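You operate a simulated robot arm through the tools that you are given. There is no shell and no other tool. Be economical: measure what you need, move in short steps, check, and stop when the job is done.

Carry out the task below with a simulated robot arm. There is one attempt and no reset: what you move stays moved.

## Task
Put things in order on the top of the finishing bench. At the end: the orange brush stands where the black sander stood; the red core pin stands where the orange brush stood; the black hub driver stands where the red core pin stood; the yellow cartridge is on the white blue-ended board; the black sander stands on top of the blue strap coil; whatever was shut is shut again. Leave all else as you found it, and nothing knocked over.

It is judged by the outcome, as a careful person would: the job done as asked, and still so three seconds after it is handed in. It fails if anything else is knocked over, pushed out of place, dropped, spilled or broken.

## Robot
A 7-joint arm with a two-finger parallel gripper, fixed in place. Base frame: the origin is at the foot of the arm, x ahead of it, y to its left, z up; the work surface is at about z = 0. Lengths are in cm, angles in rad, forces in N, time in s.
With the tool pointing down near the work surface it reaches from about 24 to 62 cm from the base axis. Its first joint turns from -1.152 to 1.152 rad. Payload 2.6 kg.
The TCP is the grasp point between the finger pads, 3 cm short of the fingertips. In the tool frame z runs along the fingers and y along their closing line. Largest opening 9.4 cm; finger width 2.8, thickness 1; the body of the gripper, 5 by 9.6 cm, starts 5.5 cm behind the TCP.
Orientation is that of the tool frame in the base frame, as a unit quaternion [w, x, y, z]. With the fingers straight down and closing along the base's y, the tool's x points along the base's -x, its y along +y and its z along -z.

## Interface
- The arm moves only by the tool servo_tool. Its argument "commands" is a list of rows, each an object of numbers (a shift or turn left out is 0, a gripper value left out holds the last): "dx", "dy", "dz": the shift along the base's x, y, z in units of 150 mm (1.0 is 150 mm); "wx", "wy", "wz": the turn, a rotation vector about the base's x, y, z in units of 60 degrees (1.0 is 60 degrees); "fingers": the opening, from 0 (shut) to 1 (fully open). In form: [{"dx": .., "dy": .., "dz": .., "wx": .., "wy": .., "wz": .., "fingers": ..}, ...]. A call has 1 to 10 rows; each row is the pose to reach, as a shift and turn from the pose commanded when the call began. A call with a number of a shift or a turn outside -1 to 1 is refused whole. A row lasts 0.2 s, in which the tool goes at most 5 cm and 0.15 rad; a call with a longer step from one row to the next is refused whole, and so is a gripper value outside its range. Where a pose cannot be reached the arm comes as near as it can. A force on the tool above 40 N (or 10 N above the force at the start of the call, whichever is more), or a blocked arm, ends the call early, and 0.2 s more pass. The fingers move at their own pace (about 7.2 cm/s each) and stop on an object; they squeeze with about 44 N. The grip force told is the motor's: it shows also when the fingers shut on nothing. Time passes only in rows, and 0.2 s behind the last, so rows that repeat a pose let the fingers close. The reply holds the time, the measured pose of the TCP, the force on the tool along the base axes, the opening and the grip force, in the units named above and with some noise, with the torque about the TCP (base axes, N m) and any sound that the robot's microphone picked up.
- Cameras (640 x 400 px; columns grow to the right, rows downward): "scene" is fixed at [4.2, 44.2, 55.26]; the picture's right is [-0.68, -0.73, 0.00], its down [-0.49, 0.46, -0.74] and it looks along [0.54, -0.51, -0.67] (base axes); focal length 274 px, centre (320, 200). "wrist" rides on the gripper at [7.6, 1.4, -10.2] in the tool frame; the picture's right is [-0.18, 0.98, 0.00], its down [-0.75, -0.14, -0.64] and it looks along [-0.63, -0.12, 0.77] (tool axes); focal length 243 px, centre (320, 200). There is no depth. A picture from a camera that has moved, and an enlarged one, comes with that camera's place and axes in the base frame and with its lens.
- camera(camera): a new picture of that camera. No time passes.
- inspect(camera, box): a new picture of the part [left, top, right, bottom] of that camera's present view, enlarged. No time passes.
- close_job(): hands the job in; it is judged then, once.

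Work in short steps. Places have to be worked out from the pictures, the camera data and where the tool is seen: move nearer, look again, correct. Check each grasp and each placing, and mend what went wrong. You have 120 turns and 64 pictures in all, those below and enlarged ones among them. Open the gripper and draw the arm clear of the work before you hand the job in, unless the task says otherwise; then end with one line.

The tools are called after "Emit:" as name(argument=value, ...) on one line, values as JSON. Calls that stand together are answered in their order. servo_tool: Moves the arm, as the interface text tells. Its arguments: {"type":"object","properties":{"commands":{"type":"array","items":{"type":"object","properties":{"dx":{"type":"number"},"dy":{"type":"number"},"dz":{"type":"number"},"wx":{"type":"number"},"wy":{"type":"number"},"wz":{"type":"number"},"fingers":{"type":"number"}}}}},"required":["commands"]} The other tools are called the same way: camera (camera) takes a picture; inspect (camera, box) takes an enlarged picture of a part of a camera's view; close_job () hands the job in.

At the start:

```text
time: 0.0
tcp_pos: [35.88, -8.48, 33.45]
ee_rot: [0.0, 0.001, 1.0, 0.0]
contact_force: [-0.2, -0.3, -0.1]
ft_torque: [-0.01, 0.01, 0.01]
gripper_width: 9.4
grasp_force: 0.1
```

scene: 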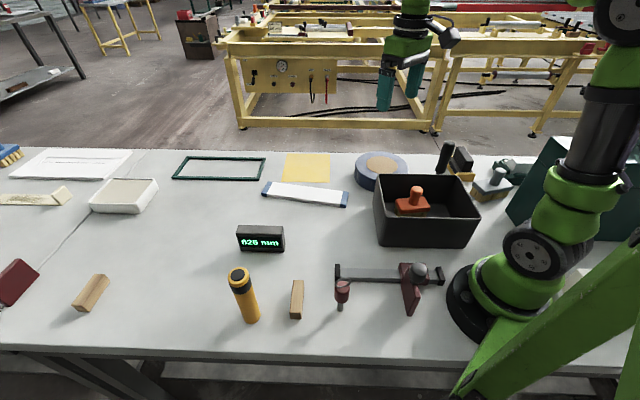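
wrist: 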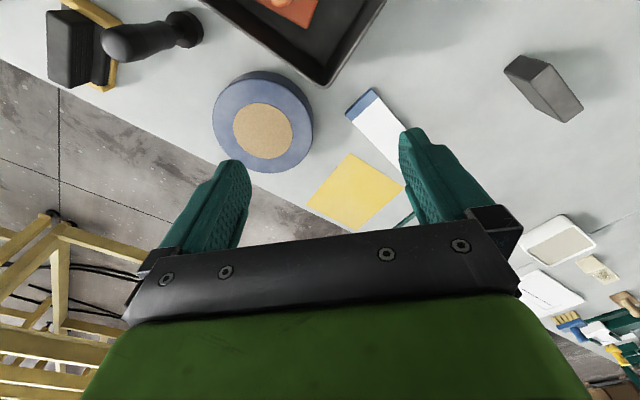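

I'll look closer at the scene to identify the named objects.

Emit:
inspect(camera="scene", box=[340, 130, 560, 268])

Emit:
inspect(camera="scene", box=[220, 220, 460, 370])

Emit:
inspect(camera="scene", box=[0, 130, 220, 330])

```text
2.90 times, centred on (450, 199) of scene
camera zoom: at [4.2, 44.2, 55.26], right [-0.68, -0.73, 0.0], down [-0.49, 0.46, -0.74], along [0.54, -0.51, -0.67], focal length 795 px, centre (-57, 203)
```

zoom: 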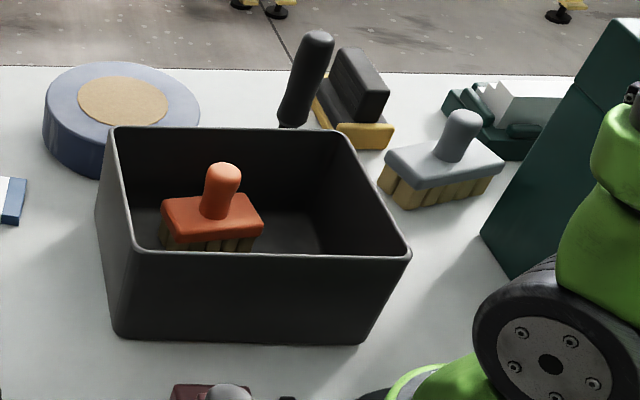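

```text
2.67 times, centred on (340, 295) of scene
camera zoom: at [4.2, 44.2, 55.26], right [-0.68, -0.73, 0.0], down [-0.49, 0.46, -0.74], along [0.54, -0.51, -0.67], focal length 731 px, centre (267, -53)
```

zoom: 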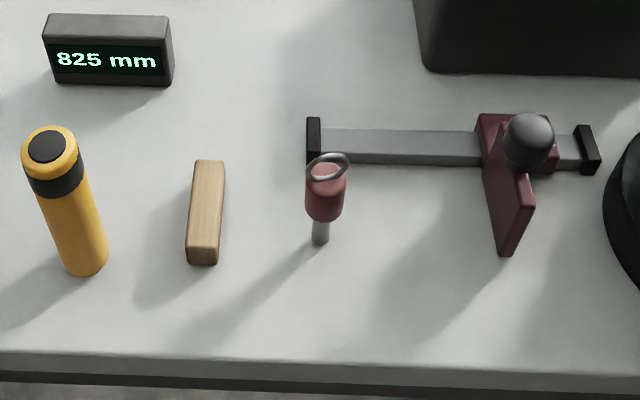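

```text
2.00 times, centred on (110, 230) of scene
camera zoom: at [4.2, 44.2, 55.26], right [-0.68, -0.73, 0.0], down [-0.49, 0.46, -0.74], along [0.54, -0.51, -0.67], focal length 548 px, centre (740, 140)
```

zoom: 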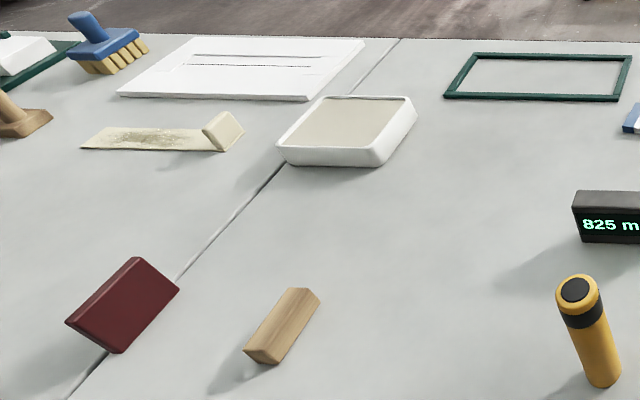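

The standing hub driver is near (28.3,-27), the sander near (27.5,-42.6), the brush in the bin near (26,-12), the coil near (41.5,-19), the pin near (21,23) and the cartridge near (31,37). I'll move high towards the sander for a better look.

Emit:
servo_tool(commands=[{"dx": -0.15, "dy": -0.3}, {"dx": -0.3, "dy": -0.6}, {"dx": -0.4, "dy": -0.88}])

Emit:
servo_tool(commands=[{"dx": -0.1, "dy": -0.3}, {"dx": -0.2, "dy": -0.6}, {"dx": -0.2, "dy": -0.7}])

Emit:
camera(camera="wrist")

Emit:
camera(camera="scene")

```text
refused: row 1 steps farther than a row can; nothing moved
```

```text
time: 0.8
tcp_pos: [32.72, -19.02, 33.52]
ee_rot: [0.0, 0.0, 1.0, 0.0]
contact_force: [-0.6, -0.4, -0.2]
ft_torque: [0.03, 0.03, 0.01]
gripper_width: 9.38
grasp_force: 0.0
```

```text
58 pictures are left
camera wrist: at [25.26, -17.67, 43.76], right [0.18, 0.98, 0.0], down [0.75, -0.14, 0.64], along [0.63, -0.12, -0.77], focal length 243 px, centre (320, 200)
```

wrist: 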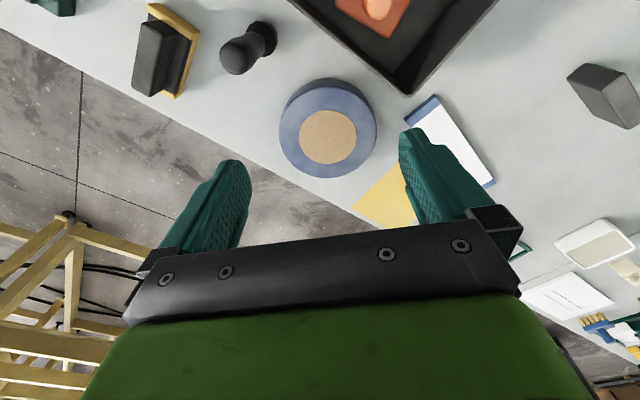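

```text
57 pictures are left
```

scene: 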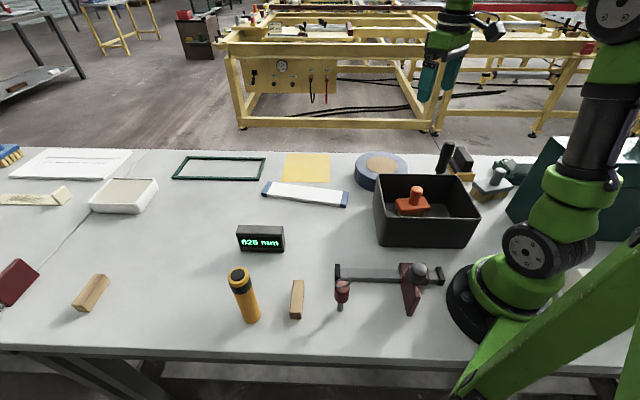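

The step was too long; I'll continue in shorter steps toward the sander.

Emit:
servo_tool(commands=[{"dx": -0.1, "dy": -0.25}, {"dx": -0.2, "dy": -0.5}, {"dx": -0.3, "dy": -0.75, "dz": -0.1}, {"dx": -0.4, "dy": -0.97, "dz": -0.2}, {"dx": -0.5, "dy": -1.0, "dz": -0.3}])

Emit:
camera(camera="wrist")

```text
time: 2.0
tcp_pos: [25.32, -34.12, 29.02]
ee_rot: [0.0, 0.0, 1.0, -0.001]
contact_force: [0.3, 0.4, 0.5]
ft_torque: [-0.03, -0.04, -0.01]
gripper_width: 9.39
grasp_force: 0.0
```

```text
56 pictures are left
camera wrist: at [17.88, -32.66, 39.3], right [0.18, 0.98, 0.0], down [0.75, -0.14, 0.64], along [0.63, -0.12, -0.77], focal length 243 px, centre (320, 200)
```

wrist: 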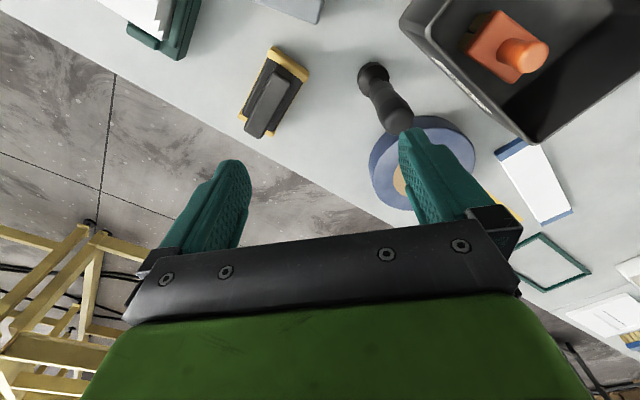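

Emit:
inspect(camera="wrist", box=[200, 20, 440, 170])

```text
2.67 times, centred on (320, 95) of wrist
camera zoom: at [17.88, -32.66, 39.3], right [0.18, 0.98, 0.0], down [0.75, -0.14, 0.64], along [0.63, -0.12, -0.77], focal length 647 px, centre (320, 480)
```

zoom: 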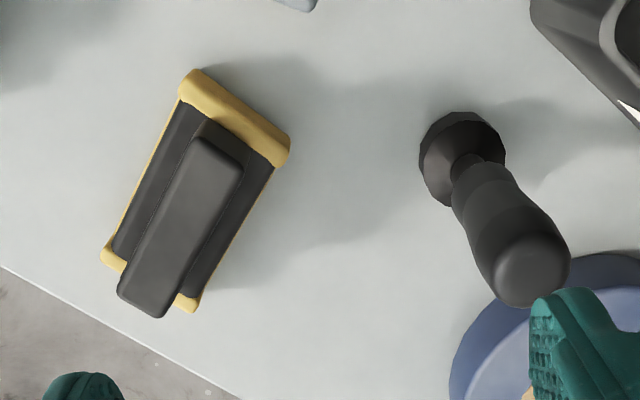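

The sander has a yellow base with a narrow black handle on top; its long axis is about -43° and its centre about (27.7,-41.7). I'll go above it and turn the tool by -43°.

Emit:
servo_tool(commands=[{"dx": 0.03, "dy": -0.1, "dz": -0.1, "wz": -0.13}, {"dx": 0.06, "dy": -0.2, "dz": -0.2, "wz": -0.26}, {"dx": 0.09, "dy": -0.3, "dz": -0.3, "wz": -0.39}, {"dx": 0.12, "dy": -0.4, "dz": -0.4, "wz": -0.52}, {"dx": 0.159, "dy": -0.505, "dz": -0.5, "wz": -0.65}, {"dx": 0.159, "dy": -0.505, "dz": -0.6, "wz": -0.72}, {"dx": 0.159, "dy": -0.505, "dz": -0.6, "wz": -0.72}])

Emit:
camera(camera="wrist")

```text
time: 3.6
tcp_pos: [27.75, -41.53, 20.12]
ee_rot: [0.0, 0.369, 0.929, 0.0]
contact_force: [-0.2, 0.2, 0.5]
ft_torque: [-0.02, 0.01, 0.0]
gripper_width: 9.41
grasp_force: 0.1
```

```text
54 pictures are left
camera wrist: at [23.3, -35.33, 30.31], right [0.81, 0.59, 0.0], down [0.45, -0.62, 0.64], along [0.38, -0.52, -0.77], focal length 243 px, centre (320, 200)
```

wrist: 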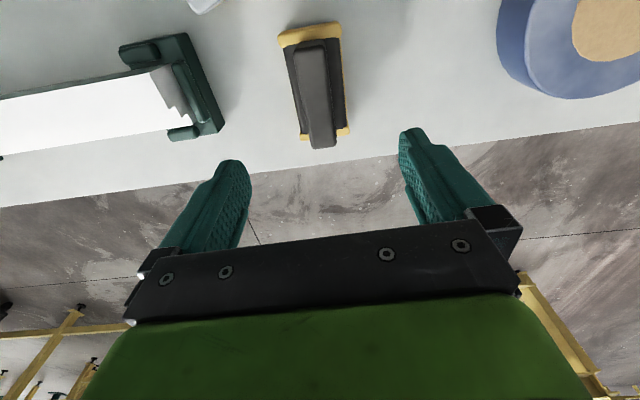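

Handle centre refines to (27.45,-41.45) with axis about -47°. I'll turn a little more and descend to z≈9, then check.

Emit:
servo_tool(commands=[{"dx": -0.02, "dy": 0.005, "dz": -0.2, "wz": -0.06}, {"dx": -0.02, "dy": 0.005, "dz": -0.4, "wz": -0.06}, {"dx": -0.02, "dy": 0.005, "dz": -0.6, "wz": -0.06}, {"dx": -0.02, "dy": 0.005, "dz": -0.74, "wz": -0.06}])

Emit:
inspect(camera="scene", box=[380, 110, 540, 210])

Emit:
inspect(camera="wrist", box=[200, 50, 440, 200])

```text
time: 4.6
tcp_pos: [27.5, -41.58, 8.9]
ee_rot: [0.0, 0.397, 0.918, 0.0]
contact_force: [-0.3, -0.1, -0.3]
ft_torque: [-0.01, 0.0, -0.01]
gripper_width: 9.44
grasp_force: 0.0
```

```text
4.00 times, centred on (460, 160) of scene
camera zoom: at [4.2, 44.2, 55.26], right [-0.68, -0.73, 0.0], down [-0.49, 0.46, -0.74], along [0.54, -0.51, -0.67], focal length 1097 px, centre (-240, 360)
```

zoom: 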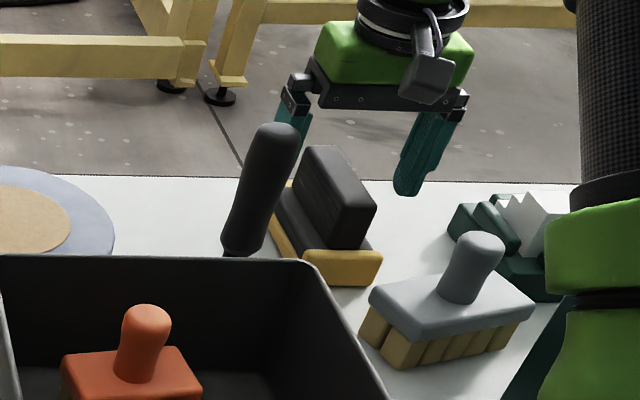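

```text
2.67 times, centred on (320, 125) of wrist
camera zoom: at [23.4, -35.03, 19.13], right [0.84, 0.54, 0.0], down [0.41, -0.65, 0.64], along [0.35, -0.54, -0.77], focal length 647 px, centre (320, 400)
```

zoom: 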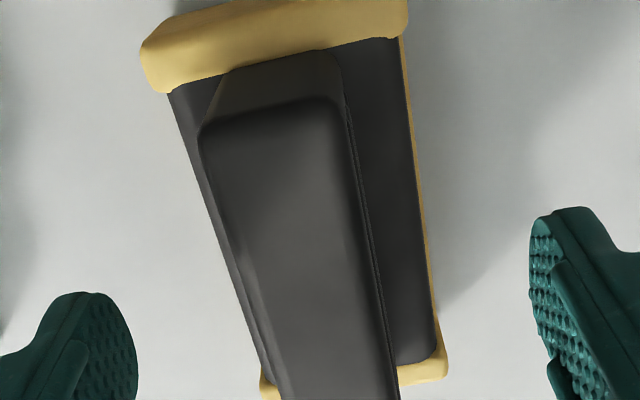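

Alignment is good. I descend to z≈6.9 and close on the handle.

Emit:
servo_tool(commands=[{"dz": -0.07}, {"dz": -0.133}, {"dz": -0.133, "fingers": 0.3}, {"dz": -0.133, "fingers": 0.0}, {"dz": -0.133, "fingers": 0.0}, {"dz": -0.133, "fingers": 0.0}, {"dz": -0.133, "fingers": 0.0}])

```text
time: 6.2
tcp_pos: [27.65, -41.53, 6.97]
ee_rot: [0.0, 0.397, 0.918, 0.0]
contact_force: [-0.6, 0.6, 0.6]
ft_torque: [0.03, -0.13, 0.03]
gripper_width: 3.21
grasp_force: 44.7
```

Grip holds at 3.2 cm. I lift straight up.

Emit:
servo_tool(commands=[{"dz": 0.1}, {"dz": 0.3}, {"dz": 0.6}, {"dz": 0.9}, {"dz": 1.0}])

Emit:
servo_tool(commands=[{"dx": 0.2, "wz": 0.1}, {"dx": 0.45, "dy": 0.1, "wz": 0.2}, {"dx": 0.7, "dy": 0.25, "wz": 0.3}, {"dx": 0.85, "dy": 0.45, "wz": 0.4}, {"dx": 0.85, "dy": 0.7, "wz": 0.5}, {"dx": 0.85, "dy": 0.9, "wz": 0.6}])

Emit:
camera(camera="wrist")

Emit:
camera(camera="scene")

```text
time: 7.4
tcp_pos: [27.36, -41.63, 21.89]
ee_rot: [0.0, 0.397, 0.918, 0.0]
contact_force: [-0.6, 0.0, 0.1]
ft_torque: [0.04, 0.02, 0.01]
gripper_width: 0.0
grasp_force: 32.9
```

```text
time: 8.8
tcp_pos: [40.25, -28.0, 21.98]
ee_rot: [0.0, 0.095, 0.995, -0.001]
contact_force: [-0.9, 0.0, -0.1]
ft_torque: [-0.04, -0.03, 0.01]
gripper_width: 0.0
grasp_force: 33.3
```

```text
51 pictures are left
camera wrist: at [33.15, -25.15, 32.24], right [0.36, 0.93, 0.0], down [0.71, -0.28, 0.64], along [0.6, -0.23, -0.77], focal length 243 px, centre (320, 200)
```

wrist: 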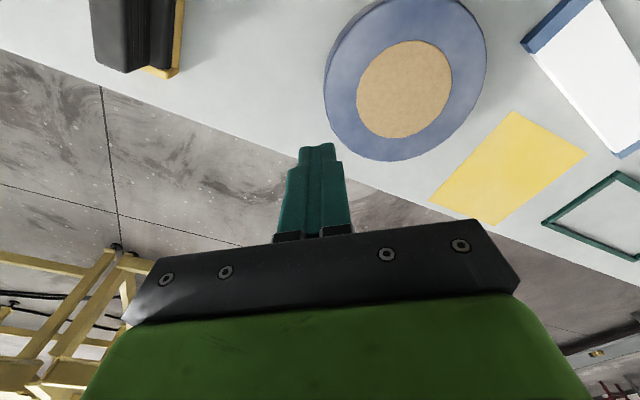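

```text
50 pictures are left
```

scene: 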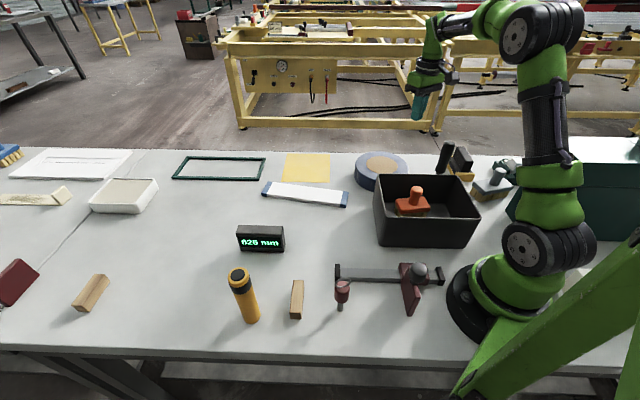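

The sander slipped out of the grip and is still in its place. I go back over it to look; then regrip and lift slowly, checking before moving on.

Emit:
servo_tool(commands=[{"dy": -0.2, "wz": -0.1}, {"dx": -0.1, "dy": -0.45, "wz": -0.2}, {"dx": -0.25, "dy": -0.65, "wz": -0.3, "fingers": 1}, {"dx": -0.45, "dy": -0.8, "wz": -0.4}, {"dx": -0.65, "dy": -0.9, "wz": -0.5}, {"dx": -0.85, "dy": -0.9, "wz": -0.6}, {"dx": -0.85, "dy": -0.9, "dz": -0.3, "wz": -0.6}, {"dx": -0.85, "dy": -0.9, "dz": -0.6, "wz": -0.6}])

Emit:
camera(camera="wrist")

Emit:
inspect(camera="scene", box=[380, 110, 540, 210])

```text
time: 10.6
tcp_pos: [27.2, -41.38, 12.89]
ee_rot: [0.001, 0.397, 0.918, 0.0]
contact_force: [0.5, -0.2, 0.5]
ft_torque: [0.01, 0.0, -0.01]
gripper_width: 9.4
grasp_force: 0.1
```

```text
49 pictures are left
camera wrist: at [23.28, -34.99, 23.16], right [0.84, 0.54, 0.0], down [0.41, -0.65, 0.64], along [0.35, -0.54, -0.77], focal length 243 px, centre (320, 200)
```

wrist: 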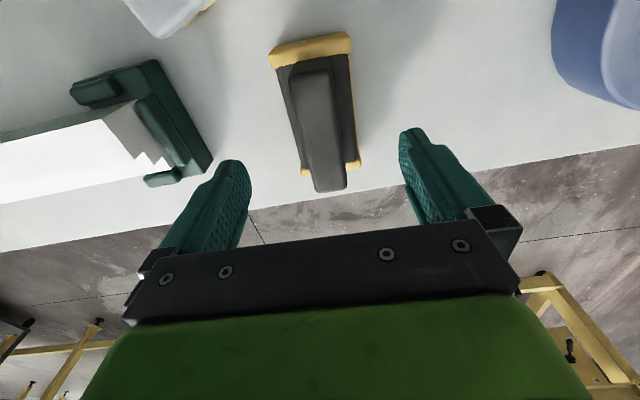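

```text
4.00 times, centred on (460, 160) of scene
camera zoom: at [4.2, 44.2, 55.26], right [-0.68, -0.73, 0.0], down [-0.49, 0.46, -0.74], along [0.54, -0.51, -0.67], focal length 1097 px, centre (-240, 360)
```

zoom: 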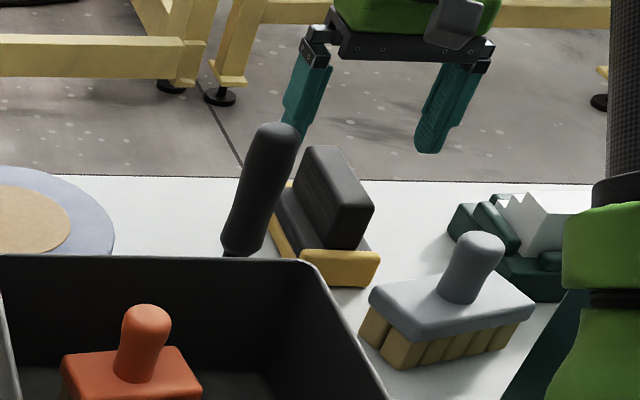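

The sander is unmoved. I regrip deeper (z≈6.1) at (27.6,-41.4), then lift slowly just 3 cm.

Emit:
servo_tool(commands=[{"dx": 0.025, "dz": -0.2, "wz": -0.02}, {"dx": 0.025, "dz": -0.38, "wz": -0.02}, {"dx": 0.025, "dz": -0.42, "wz": -0.02}, {"dx": 0.025, "dz": -0.45, "wz": -0.02}, {"dx": 0.025, "dz": -0.45, "wz": -0.02, "fingers": 0.3}, {"dx": 0.025, "dz": -0.45, "wz": -0.02, "fingers": 0}, {"dx": 0.025, "dz": -0.45, "wz": -0.02, "fingers": 0}, {"dx": 0.025, "dz": -0.45, "wz": -0.02, "fingers": 0}, {"dx": 0.025, "dz": -0.45, "wz": -0.02, "fingers": 0}])

Emit:
servo_tool(commands=[{"dz": 0.02}, {"dz": 0.04}, {"dz": 0.06}, {"dz": 0.08}, {"dz": 0.1}])

```text
time: 12.6
tcp_pos: [27.79, -41.48, 6.14]
ee_rot: [0.0, 0.407, 0.914, 0.0]
contact_force: [-0.5, -0.1, 0.4]
ft_torque: [0.05, -0.01, 0.03]
gripper_width: 3.19
grasp_force: 44.0
```

```text
time: 13.8
tcp_pos: [27.86, -41.54, 7.64]
ee_rot: [0.0, 0.407, 0.914, -0.001]
contact_force: [0.4, -0.8, -2.6]
ft_torque: [0.03, -0.02, -0.01]
gripper_width: 3.18
grasp_force: 44.1
```

It now carries about 2.6 N of load with width 3.18, so it seems held. I lift on gently.

Emit:
servo_tool(commands=[{"dz": 0.05}, {"dz": 0.12}, {"dz": 0.2}, {"dz": 0.3}, {"dz": 0.4}, {"dz": 0.5}, {"dz": 0.6}, {"dz": 0.68}, {"dz": 0.72}])

```text
time: 15.8
tcp_pos: [27.77, -41.47, 18.48]
ee_rot: [0.0, 0.407, 0.914, -0.001]
contact_force: [-0.3, -0.3, -2.0]
ft_torque: [0.01, 0.02, 0.03]
gripper_width: 3.17
grasp_force: 44.0
```

Still held. I swing round the driver toward the coil: outward in x first, then y.

Emit:
servo_tool(commands=[{"dx": 0.12}, {"dx": 0.28}, {"dx": 0.46, "dy": 0.08}, {"dx": 0.62, "dy": 0.2}, {"dx": 0.76, "dy": 0.36}, {"dx": 0.86, "dy": 0.54}, {"dx": 0.92, "dy": 0.7}, {"dx": 0.95, "dy": 0.8}])

Emit:
camera(camera="wrist")

```text
time: 17.6
tcp_pos: [42.17, -29.55, 18.53]
ee_rot: [-0.001, 0.407, 0.913, 0.0]
contact_force: [-0.3, 0.2, -2.3]
ft_torque: [0.03, 0.01, -0.01]
gripper_width: 3.17
grasp_force: 43.6
```

```text
47 pictures are left
camera wrist: at [38.2, -22.91, 28.77], right [0.85, 0.52, 0.0], down [0.4, -0.65, 0.64], along [0.33, -0.55, -0.77], focal length 243 px, centre (320, 200)
```

wrist: 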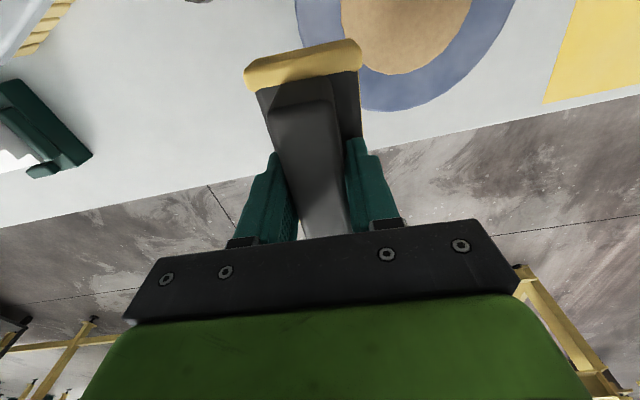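

Held well. I move over the coil centre, estimated at (42.9,-19.6).

Emit:
servo_tool(commands=[{"dx": 0.01, "dy": 0.12}, {"dx": 0.03, "dy": 0.28}, {"dx": 0.04, "dy": 0.44}, {"dx": 0.045, "dy": 0.58}, {"dx": 0.045, "dy": 0.66}, {"dx": 0.045, "dy": 0.67}])

Emit:
inspect(camera="scene", box=[300, 100, 460, 200])

Emit:
camera(camera="wrist")

```text
time: 19.0
tcp_pos: [42.76, -19.62, 18.45]
ee_rot: [0.0, 0.406, 0.914, 0.0]
contact_force: [0.4, -0.1, -2.6]
ft_torque: [-0.03, 0.0, 0.0]
gripper_width: 3.21
grasp_force: 44.2
```

```text
4.00 times, centred on (380, 150) of scene
camera zoom: at [4.2, 44.2, 55.26], right [-0.68, -0.73, 0.0], down [-0.49, 0.46, -0.74], along [0.54, -0.51, -0.67], focal length 1097 px, centre (80, 400)
```

zoom: 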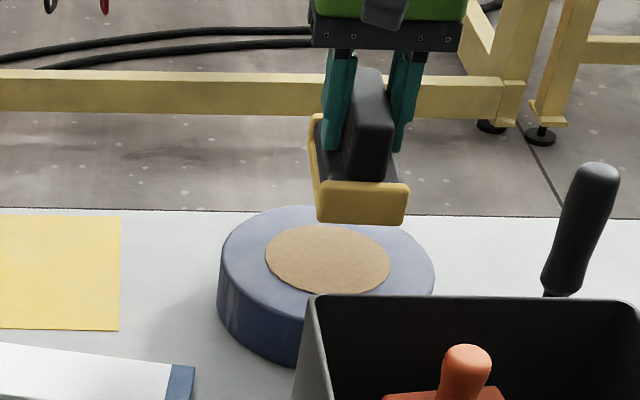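

```text
45 pictures are left
camera wrist: at [38.82, -12.94, 28.72], right [0.85, 0.52, 0.0], down [0.4, -0.65, 0.64], along [0.33, -0.55, -0.77], focal length 243 px, centre (320, 200)
```

wrist: 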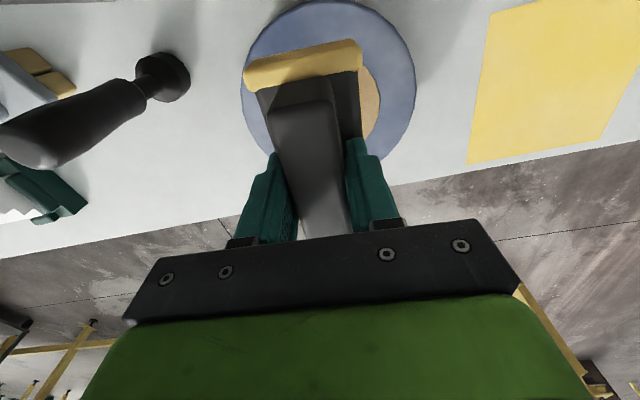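

The sander is above the coil (its centre by several views about (42.8,-19.1), top z≈6). I nudge y slightly and descend slowly to near contact.

Emit:
servo_tool(commands=[{"dy": 0.025, "dz": -0.1}, {"dy": 0.025, "dz": -0.22}, {"dy": 0.025, "dz": -0.32}, {"dy": 0.025, "dz": -0.38}, {"dy": 0.025, "dz": -0.39}])

Emit:
inspect(camera="scene", box=[300, 100, 460, 200])

```text
time: 20.2
tcp_pos: [42.88, -19.23, 12.66]
ee_rot: [0.0, 0.406, 0.914, 0.0]
contact_force: [0.1, 0.1, -2.1]
ft_torque: [-0.02, 0.01, -0.03]
gripper_width: 3.19
grasp_force: 43.5
```

```text
4.00 times, centred on (380, 150) of scene
camera zoom: at [4.2, 44.2, 55.26], right [-0.68, -0.73, 0.0], down [-0.49, 0.46, -0.74], along [0.54, -0.51, -0.67], focal length 1097 px, centre (80, 400)
```

zoom: 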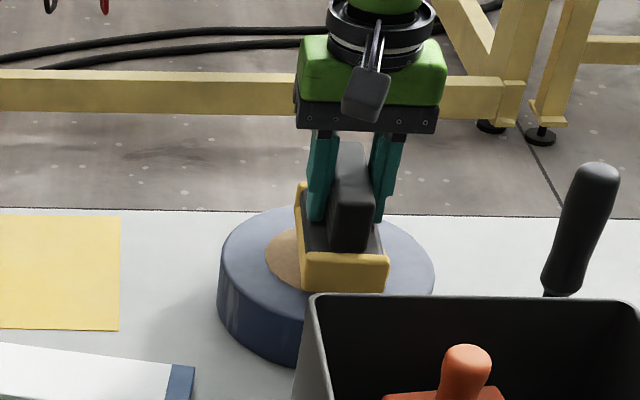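

Slightly right of the disc centre in the picture, so I shift about 0.8 cm that way and lower in small steps until contact.

Emit:
servo_tool(commands=[{"dx": 0.02, "dy": 0.02}, {"dx": 0.036, "dy": 0.038}, {"dx": 0.036, "dy": 0.038, "dz": -0.01}, {"dx": 0.036, "dy": 0.038, "dz": -0.02}, {"dx": 0.036, "dy": 0.038, "dz": -0.03}, {"dx": 0.036, "dy": 0.038, "dz": -0.04}, {"dx": 0.036, "dy": 0.038, "dz": -0.05}, {"dx": 0.036, "dy": 0.038, "dz": -0.06}, {"dx": 0.036, "dy": 0.038, "dz": -0.07}])

```text
time: 22.2
tcp_pos: [43.38, -18.54, 11.6]
ee_rot: [0.0, 0.406, 0.914, 0.001]
contact_force: [0.3, -0.6, -1.9]
ft_torque: [0.0, 0.0, 0.01]
gripper_width: 3.17
grasp_force: 44.3
```

No contact yet; I keep lowering in small steps.

Emit:
servo_tool(commands=[{"dz": -0.01}, {"dz": -0.02}, {"dz": -0.03}, {"dz": -0.04}, {"dz": -0.05}, {"dz": -0.06}, {"dz": -0.07}, {"dz": -0.08}])

Emit:
inspect(camera="scene", box=[300, 100, 460, 200])

```text
time: 23.4
tcp_pos: [43.3, -18.61, 11.17]
ee_rot: [0.001, 0.408, 0.913, 0.001]
contact_force: [-1.9, -0.4, 3.5]
ft_torque: [-0.11, -0.12, 0.01]
gripper_width: 3.18
grasp_force: 44.1
stopped in row 6: the force on the tool passed its limit at 44 N (the readings are from after the stop); the commanded pose is now the measured one
```

```text
4.00 times, centred on (380, 150) of scene
camera zoom: at [4.2, 44.2, 55.26], right [-0.68, -0.73, 0.0], down [-0.49, 0.46, -0.74], along [0.54, -0.51, -0.67], focal length 1097 px, centre (80, 400)
```

zoom: 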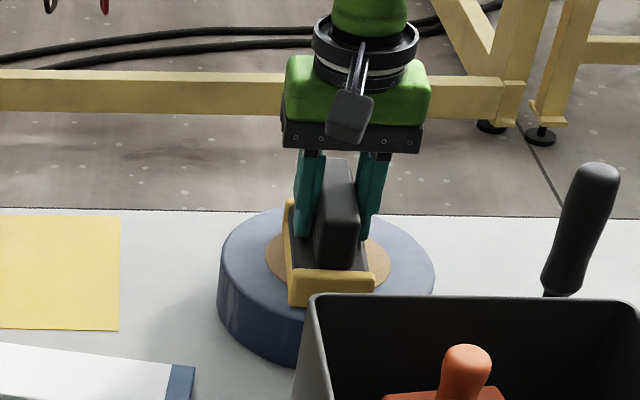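

The sander rests on the coil, well centred. I release and rise.

Emit:
servo_tool(commands=[{"fingers": 0.5}, {"fingers": 0.6}, {"fingers": 0.7}, {"dz": 0.1}, {"dz": 0.4}, {"dz": 0.7}, {"dz": 0.95}])

Emit:
servo_tool(commands=[{"dx": -0.1, "dy": 0.05, "wz": 0.12, "fingers": 1}, {"dx": -0.35, "dy": 0.1, "wz": 0.25}, {"dx": -0.6, "dy": 0.15, "wz": 0.38}, {"dx": -0.85, "dy": 0.2, "wz": 0.5}, {"dx": -0.95, "dy": 0.25, "wz": 0.63}, {"dx": -0.95, "dy": 0.3, "wz": 0.75}])

Emit:
camera(camera="wrist")

Emit:
camera(camera="scene")

```text
time: 25.0
tcp_pos: [43.33, -18.69, 25.53]
ee_rot: [0.001, 0.408, 0.913, 0.0]
contact_force: [-0.4, 0.5, 0.0]
ft_torque: [-0.01, 0.0, 0.0]
gripper_width: 6.57
grasp_force: 0.1
```

```text
time: 26.4
tcp_pos: [28.95, -14.02, 25.52]
ee_rot: [0.0, 0.026, 1.0, 0.0]
contact_force: [-0.5, -0.9, 0.4]
ft_torque: [0.0, -0.01, 0.01]
gripper_width: 9.41
grasp_force: 0.1
```

```text
42 pictures are left
camera wrist: at [21.6, -12.28, 35.65], right [0.23, 0.97, 0.0], down [0.74, -0.18, 0.64], along [0.63, -0.15, -0.77], focal length 243 px, centre (320, 200)
```

wrist: 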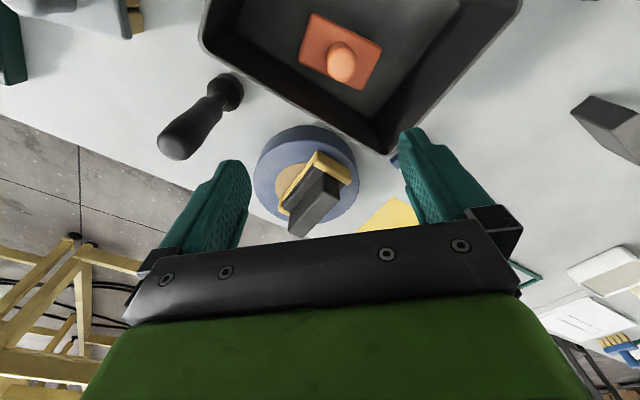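

```text
41 pictures are left
```

scene: 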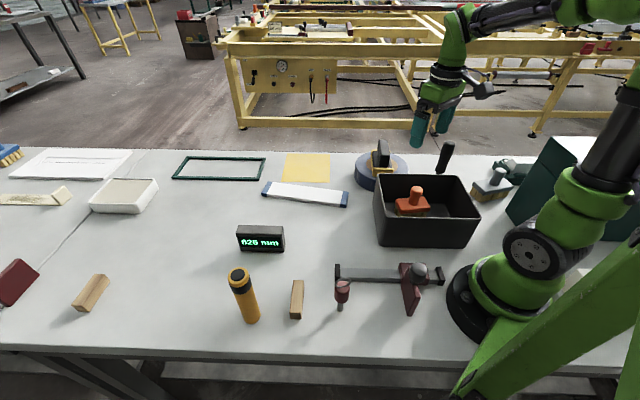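

The sander sits well. Now the brush in the bin: I take a closer look.

Emit:
inspect(camera="wrist", box=[190, 0, 530, 212])

Emit:
inspect(camera="scene", box=[350, 150, 510, 250])

```text
1.88 times, centred on (360, 106) of wrist
camera zoom: at [21.6, -12.28, 35.65], right [0.23, 0.97, 0.0], down [0.74, -0.18, 0.64], along [0.63, -0.15, -0.77], focal length 457 px, centre (245, 377)
```

zoom: 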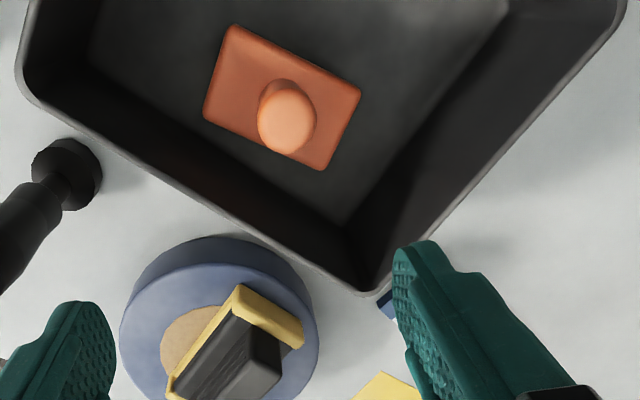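

```text
4.00 times, centred on (430, 200) of scene
camera zoom: at [4.2, 44.2, 55.26], right [-0.68, -0.73, 0.0], down [-0.49, 0.46, -0.74], along [0.54, -0.51, -0.67], focal length 1097 px, centre (-120, 200)
```

zoom: 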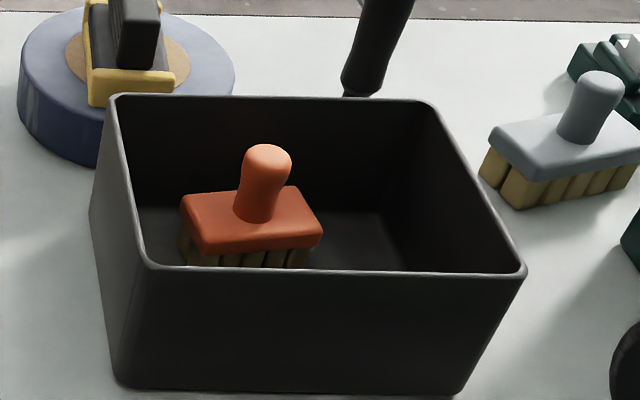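

Triangulation: brush knob axis at about (26.7,-11.3), knob top z≈9.7, bin rim z≈10.7. I go above with closing line along the bin's long side (-44°), half open, and lower to z≈14.

Emit:
servo_tool(commands=[{"dx": -0.05, "dy": 0.06, "dz": -0.1, "wz": -0.14, "fingers": 0.6}, {"dx": -0.1, "dy": 0.12, "dz": -0.2, "wz": -0.28}, {"dx": -0.15, "dy": 0.18, "dz": -0.3, "wz": -0.42}, {"dx": -0.15, "dy": 0.18, "dz": -0.45, "wz": -0.56}, {"dx": -0.15, "dy": 0.18, "dz": -0.6, "wz": -0.69}, {"dx": -0.15, "dy": 0.18, "dz": -0.75, "wz": -0.69}, {"dx": -0.15, "dy": 0.18, "dz": -0.77, "wz": -0.69}])

Emit:
camera(camera="wrist")

Emit:
inspect(camera="scene", box=[350, 140, 510, 240])

```text
time: 28.0
tcp_pos: [26.82, -11.51, 13.87]
ee_rot: [0.002, 0.379, 0.925, 0.0]
contact_force: [0.8, -0.3, -0.6]
ft_torque: [0.0, -0.01, 0.01]
gripper_width: 5.63
grasp_force: 0.0
```

```text
38 pictures are left
camera wrist: at [22.46, -5.03, 24.05], right [0.82, 0.57, 0.0], down [0.44, -0.63, 0.64], along [0.37, -0.53, -0.77], focal length 243 px, centre (320, 200)
```

wrist: 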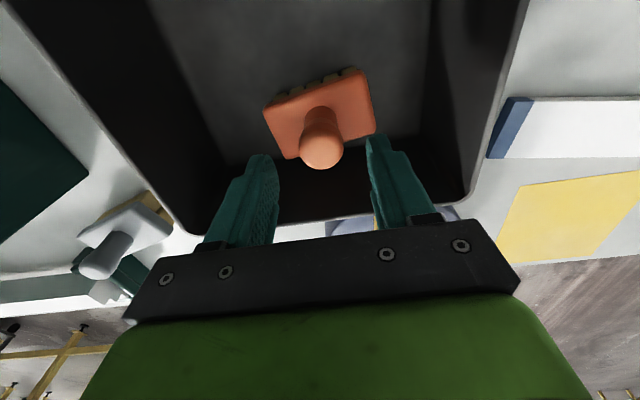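

```text
4.00 times, centred on (430, 190) of scene
camera zoom: at [4.2, 44.2, 55.26], right [-0.68, -0.73, 0.0], down [-0.49, 0.46, -0.74], along [0.54, -0.51, -0.67], focal length 1097 px, centre (-120, 240)
```

zoom: 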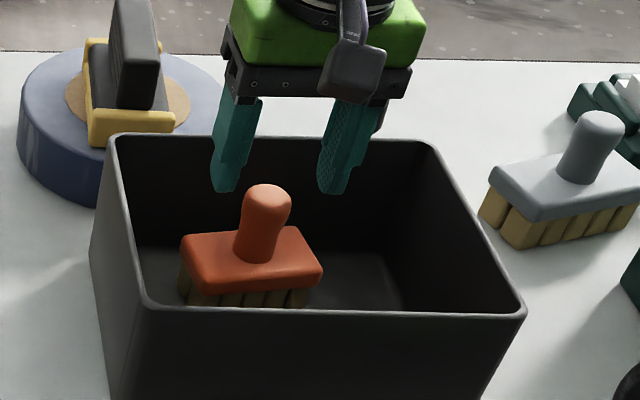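

Well aligned. I descend to z≈8.5 and close on the knob.

Emit:
servo_tool(commands=[{"dx": 0.005, "dz": -0.15}, {"dx": 0.005, "dz": -0.28}, {"dx": 0.005, "dz": -0.34}, {"dx": 0.005, "dz": -0.36}, {"dx": 0.005, "dz": -0.36, "fingers": 0.2}, {"dx": 0.005, "dz": -0.36, "fingers": 0}, {"dx": 0.005, "dz": -0.36, "fingers": 0}, {"dx": 0.005, "dz": -0.36, "fingers": 0}])

Emit:
servo_tool(commands=[{"dz": 0.02}, {"dz": 0.05}, {"dz": 0.08}, {"dz": 0.12}, {"dz": 0.16}])

```text
time: 29.8
tcp_pos: [26.95, -11.35, 8.25]
ee_rot: [0.002, 0.378, 0.926, 0.001]
contact_force: [-1.3, -0.7, 0.2]
ft_torque: [-0.12, 0.16, 0.0]
gripper_width: 2.63
grasp_force: 43.9
```

```text
time: 31.0
tcp_pos: [26.91, -11.35, 10.82]
ee_rot: [0.001, 0.379, 0.925, 0.001]
contact_force: [-0.8, -0.3, -2.0]
ft_torque: [0.01, 0.04, -0.04]
gripper_width: 2.63
grasp_force: 44.4
```

Brush held. I lift it to z≈27, then carry it past the driver on the far side.

Emit:
servo_tool(commands=[{"dz": 0.1}, {"dz": 0.25}, {"dz": 0.42}, {"dz": 0.6}, {"dz": 0.78}, {"dz": 0.95}, {"dz": 1.0}])

Emit:
servo_tool(commands=[{"dx": 0.1, "dy": -0.1, "dz": 0.05}, {"dx": 0.25, "dy": -0.2, "dz": 0.1}, {"dx": 0.42, "dy": -0.35, "dz": 0.1}, {"dx": 0.55, "dy": -0.52, "dz": 0.1}, {"dx": 0.62, "dy": -0.7, "dz": 0.1}, {"dx": 0.62, "dy": -0.9, "dz": 0.1}, {"dx": 0.6, "dy": -1.0, "dz": 0.1}])

```text
time: 32.6
tcp_pos: [26.89, -11.39, 25.92]
ee_rot: [0.001, 0.379, 0.925, 0.0]
contact_force: [1.0, 0.1, -1.6]
ft_torque: [0.02, 0.0, -0.05]
gripper_width: 2.6
grasp_force: 43.9
```

```text
time: 34.2
tcp_pos: [35.87, -26.37, 27.36]
ee_rot: [0.001, 0.378, 0.926, 0.0]
contact_force: [-0.7, -0.7, -3.1]
ft_torque: [-0.02, 0.01, -0.01]
gripper_width: 2.63
grasp_force: 44.2
```

Still held. I continue to above the sander's old place at (27.9,-41.9).

Emit:
servo_tool(commands=[{"dx": 0, "dy": -0.12}, {"dx": -0.04, "dy": -0.3}, {"dx": -0.12, "dy": -0.5}, {"dx": -0.25, "dy": -0.7}, {"dx": -0.4, "dy": -0.87}, {"dx": -0.52, "dy": -0.98}, {"dx": -0.531, "dy": -1.0, "dz": -0.1}, {"dx": -0.531, "dy": -1.0, "dz": -0.3}, {"dx": -0.531, "dy": -1.0, "dz": -0.55}, {"dx": -0.531, "dy": -1.0, "dz": -0.8}])

Emit:
servo_tool(commands=[{"dy": -0.025, "dz": -0.1}, {"dy": -0.03, "dz": -0.2}, {"dy": -0.03, "dz": -0.3}])

Emit:
inspect(camera="scene", box=[380, 110, 540, 210])

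Emit:
camera(camera="wrist")

```text
time: 36.4
tcp_pos: [27.76, -41.37, 15.31]
ee_rot: [0.002, 0.379, 0.925, -0.001]
contact_force: [0.0, 0.1, -0.8]
ft_torque: [-0.01, 0.0, -0.01]
gripper_width: 2.65
grasp_force: 44.0
```

```text
time: 37.2
tcp_pos: [27.89, -41.96, 10.87]
ee_rot: [0.002, 0.38, 0.925, 0.0]
contact_force: [0.1, 0.4, -0.9]
ft_torque: [-0.01, 0.04, 0.04]
gripper_width: 2.63
grasp_force: 44.2
```

```text
4.00 times, centred on (460, 160) of scene
camera zoom: at [4.2, 44.2, 55.26], right [-0.68, -0.73, 0.0], down [-0.49, 0.46, -0.74], along [0.54, -0.51, -0.67], focal length 1097 px, centre (-240, 360)
```

zoom: 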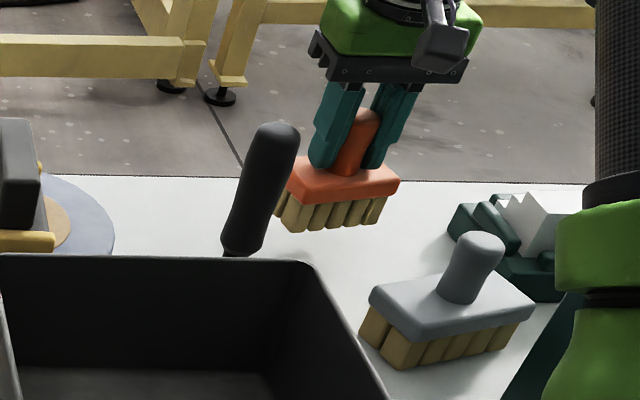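

```text
35 pictures are left
camera wrist: at [23.56, -35.51, 21.14], right [0.82, 0.57, 0.0], down [0.44, -0.63, 0.64], along [0.37, -0.53, -0.77], focal length 243 px, centre (320, 200)
```

wrist: 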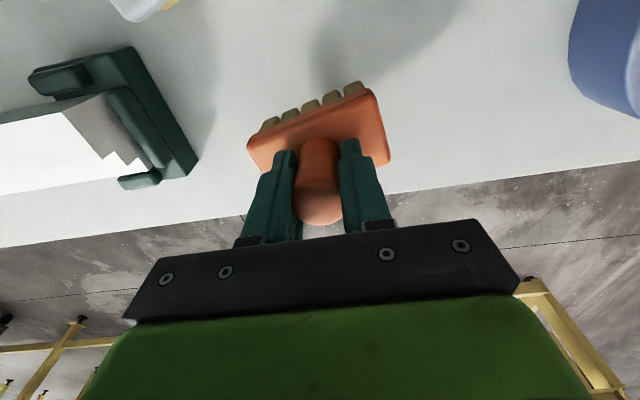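

Everything is clear below. I lower in small steps to contact.

Emit:
servo_tool(commands=[{"dz": -0.07}, {"dz": -0.12}, {"dz": -0.15}, {"dz": -0.165}, {"dz": -0.175}, {"dz": -0.185}, {"dz": -0.195}, {"dz": -0.205}, {"dz": -0.215}, {"dz": -0.225}])

```text
time: 39.5
tcp_pos: [27.91, -41.82, 7.89]
ee_rot: [0.004, 0.381, 0.925, 0.0]
contact_force: [-1.0, 2.4, 3.3]
ft_torque: [-0.07, 0.11, -0.05]
gripper_width: 2.64
grasp_force: 44.5
stopped in row 10: the force on the tool passed its limit at 43 N (the readings are from after the stop); the commanded pose is now the measured one
```

Contact at z≈7.9; the brush is down. I release and rise.

Emit:
servo_tool(commands=[{"fingers": 0.4}, {"fingers": 0.55}, {"fingers": 0.55}, {"dz": 0.1}, {"dz": 0.3}, {"dz": 0.6}, {"dz": 0.9}, {"dz": 1.0}])

Emit:
inspect(camera="scene", box=[340, 110, 540, 235])

```text
time: 41.3
tcp_pos: [28.07, -41.9, 22.78]
ee_rot: [0.004, 0.38, 0.925, 0.001]
contact_force: [0.1, 0.2, 0.4]
ft_torque: [0.0, 0.02, 0.03]
gripper_width: 5.17
grasp_force: 0.1
```

```text
3.20 times, centred on (440, 172) of scene
camera zoom: at [4.2, 44.2, 55.26], right [-0.68, -0.73, 0.0], down [-0.49, 0.46, -0.74], along [0.54, -0.51, -0.67], focal length 877 px, centre (-64, 288)
```

zoom: 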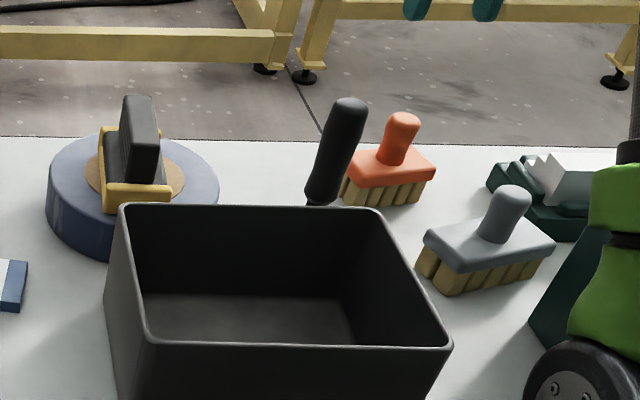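

The brush stands in the sander's old spot. Next, the core pin: I travel across high up, turning the tool.

Emit:
servo_tool(commands=[{"dx": 0.02, "dy": 0.15, "dz": 0.1, "wz": 0.14}, {"dx": 0.04, "dy": 0.45, "dz": 0.2, "wz": 0.28}, {"dx": 0.06, "dy": 0.75, "dz": 0.2, "wz": 0.42}, {"dx": 0.1, "dy": 1.0, "dz": 0.2, "wz": 0.56}, {"dx": 0.1, "dy": 1.0, "dz": 0.2, "wz": 0.7}])

Emit:
servo_tool(commands=[{"dy": 0.3, "wz": 0.1}, {"dy": 0.6, "wz": 0.2}, {"dy": 0.9, "wz": 0.3}, {"dy": 1.0, "wz": 0.4, "fingers": 1}])

Emit:
servo_tool(commands=[{"dy": 0.3, "wz": 0.1}, {"dy": 0.6, "wz": 0.2}, {"dy": 0.9, "wz": 0.3}, {"dy": 1.0, "wz": 0.4}])

Emit:
servo_tool(commands=[{"dx": -0.05, "dy": 0.25}, {"dx": -0.15, "dy": 0.5}, {"dx": -0.25, "dy": 0.75}, {"dx": -0.3, "dy": 0.9}])

Emit:
camera(camera="wrist")

```text
time: 42.5
tcp_pos: [29.3, -26.88, 25.86]
ee_rot: [0.004, 0.022, 1.0, 0.0]
contact_force: [-0.4, -0.7, -0.3]
ft_torque: [0.01, -0.01, -0.01]
gripper_width: 5.18
grasp_force: 0.1
```

```text
time: 43.5
tcp_pos: [29.39, -11.8, 25.88]
ee_rot: [0.003, -0.185, 0.983, 0.002]
contact_force: [0.3, -0.4, 0.4]
ft_torque: [0.0, -0.04, -0.01]
gripper_width: 9.39
grasp_force: 0.1
```

```text
time: 44.5
tcp_pos: [29.3, 3.22, 25.87]
ee_rot: [0.002, -0.385, 0.923, 0.003]
contact_force: [-0.6, 0.6, 0.1]
ft_torque: [-0.02, -0.04, 0.02]
gripper_width: 9.42
grasp_force: 0.1
```

```text
time: 45.5
tcp_pos: [24.83, 16.68, 25.76]
ee_rot: [0.002, -0.385, 0.923, 0.003]
contact_force: [-0.3, 0.1, -0.6]
ft_torque: [0.03, 0.01, 0.03]
gripper_width: 9.4
grasp_force: 0.1
```

```text
33 pictures are left
camera wrist: at [18.57, 12.19, 35.99], right [-0.57, 0.82, 0.0], down [0.63, 0.43, 0.65], along [0.53, 0.37, -0.76], focal length 243 px, centre (320, 200)
```

wrist: 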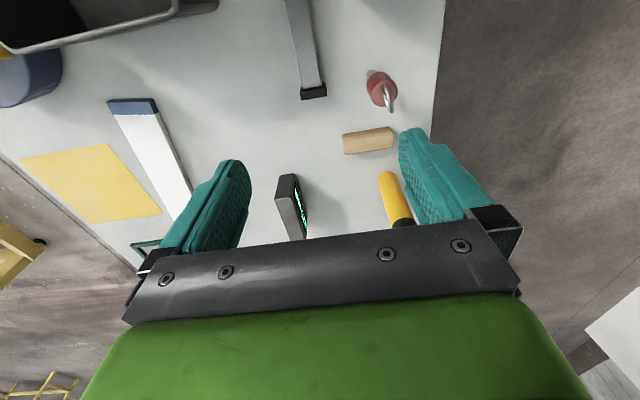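

Emit:
inspect(camera="wrist", box=[260, 20, 460, 145])

Emit:
inspect(camera="scene", box=[310, 250, 410, 312])

```text
3.20 times, centred on (360, 82) of wrist
camera zoom: at [18.57, 12.19, 35.99], right [-0.57, 0.82, 0.0], down [0.63, 0.43, 0.65], along [0.53, 0.37, -0.76], focal length 776 px, centre (192, 576)
```

zoom: 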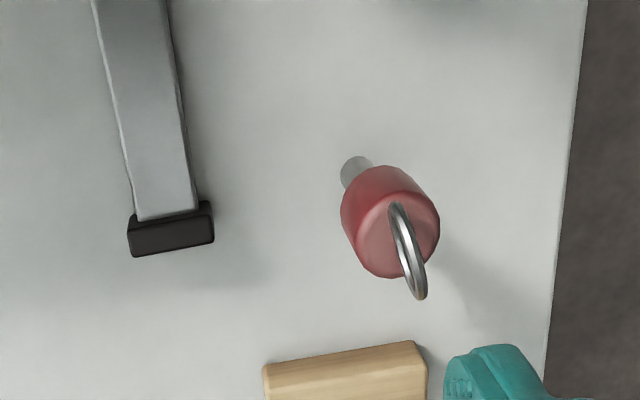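

```text
6.40 times, centred on (360, 281) of scene
camera zoom: at [4.2, 44.2, 55.26], right [-0.68, -0.73, 0.0], down [-0.49, 0.46, -0.74], along [0.54, -0.51, -0.67], focal length 1755 px, centre (64, -318)
```

zoom: 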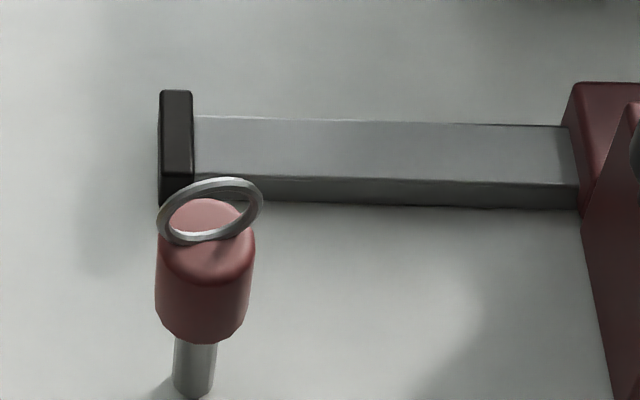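

The pin stands at about (21.0,22.6), red body Ø≈3.2 from z≈3 to 9, ring above. I move over it with partial opening and lower to z≈15 for a check.

Emit:
servo_tool(commands=[{"dx": -0.1, "dy": 0.15, "dz": -0.1, "fingers": 0.65}, {"dx": -0.2, "dy": 0.3, "dz": -0.25}, {"dx": -0.255, "dy": 0.395, "dz": -0.45}, {"dx": -0.255, "dy": 0.395, "dz": -0.65}, {"dx": -0.255, "dy": 0.395, "dz": -0.7}, {"dx": -0.255, "dy": 0.395, "dz": -0.7}])

Emit:
camera(camera="wrist")

Emit:
inspect(camera="scene", box=[270, 210, 430, 310])

```text
time: 46.9
tcp_pos: [21.16, 22.49, 15.26]
ee_rot: [0.003, -0.385, 0.923, 0.003]
contact_force: [-0.3, -0.1, -0.3]
ft_torque: [0.01, -0.03, 0.04]
gripper_width: 6.14
grasp_force: 0.0
```

```text
30 pictures are left
camera wrist: at [14.79, 18.08, 25.56], right [-0.57, 0.82, 0.0], down [0.63, 0.43, 0.65], along [0.53, 0.37, -0.76], focal length 243 px, centre (320, 200)
```

wrist: 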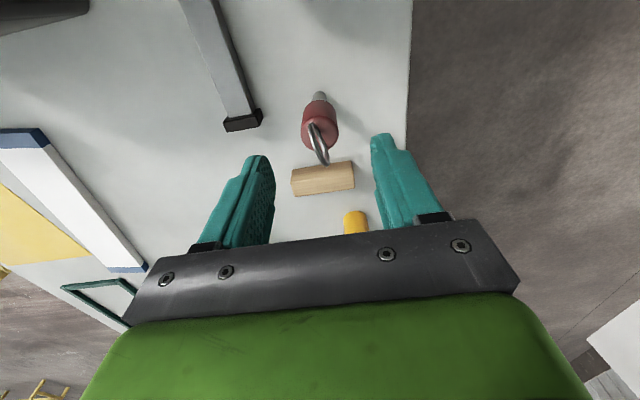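

```text
4.00 times, centred on (350, 260) of scene
camera zoom: at [4.2, 44.2, 55.26], right [-0.68, -0.73, 0.0], down [-0.49, 0.46, -0.74], along [0.54, -0.51, -0.67], focal length 1097 px, centre (200, -40)
```

zoom: 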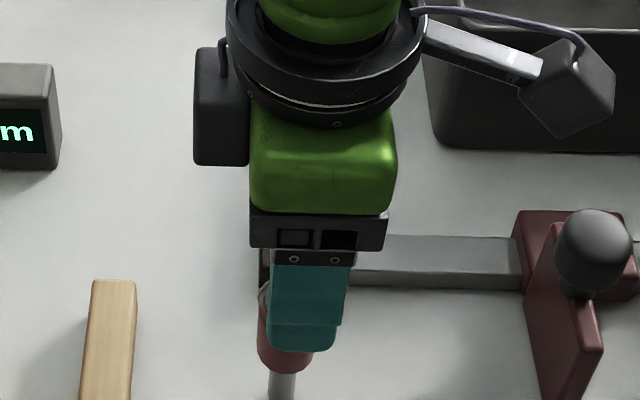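

Aligned within a few millimetres. I lower to z≈7.6 and close on the red body.

Emit:
servo_tool(commands=[{"dx": -0.01, "dz": -0.2}, {"dx": -0.01, "dz": -0.38}, {"dx": -0.01, "dz": -0.47}, {"dx": -0.01, "dz": -0.51}, {"dx": -0.01, "dz": -0.51, "fingers": 0.3}, {"dx": -0.01, "dz": -0.51, "fingers": 0}, {"dx": -0.01, "dz": -0.51, "fingers": 0}, {"dx": -0.01, "dz": -0.51, "fingers": 0}])

Emit:
servo_tool(commands=[{"dz": 0.02}, {"dz": 0.05}, {"dz": 0.08}, {"dz": 0.12}, {"dz": 0.16}])

Emit:
inspect(camera="scene", box=[270, 230, 430, 330])

```text
time: 48.7
tcp_pos: [21.18, 22.6, 7.66]
ee_rot: [0.003, -0.385, 0.923, 0.003]
contact_force: [0.6, 0.8, -0.2]
ft_torque: [0.0, 0.0, 0.02]
gripper_width: 2.73
grasp_force: 43.8
```

```text
time: 49.9
tcp_pos: [21.01, 22.61, 10.03]
ee_rot: [0.001, -0.384, 0.923, 0.002]
contact_force: [-0.3, -0.5, -0.4]
ft_torque: [-0.01, 0.0, 0.0]
gripper_width: 2.72
grasp_force: 44.4
```

```text
4.00 times, centred on (350, 280) of scene
camera zoom: at [4.2, 44.2, 55.26], right [-0.68, -0.73, 0.0], down [-0.49, 0.46, -0.74], along [0.54, -0.51, -0.67], focal length 1097 px, centre (200, -120)
```

zoom: 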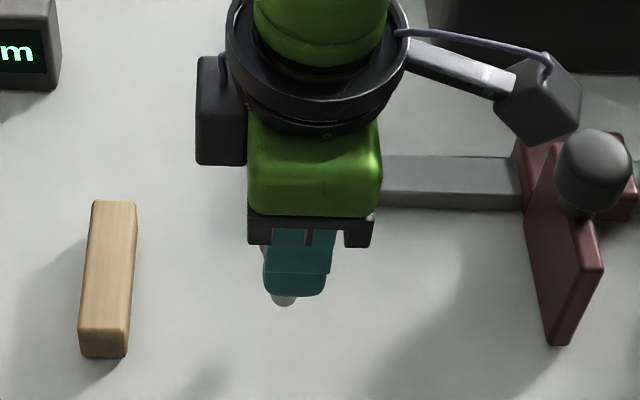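

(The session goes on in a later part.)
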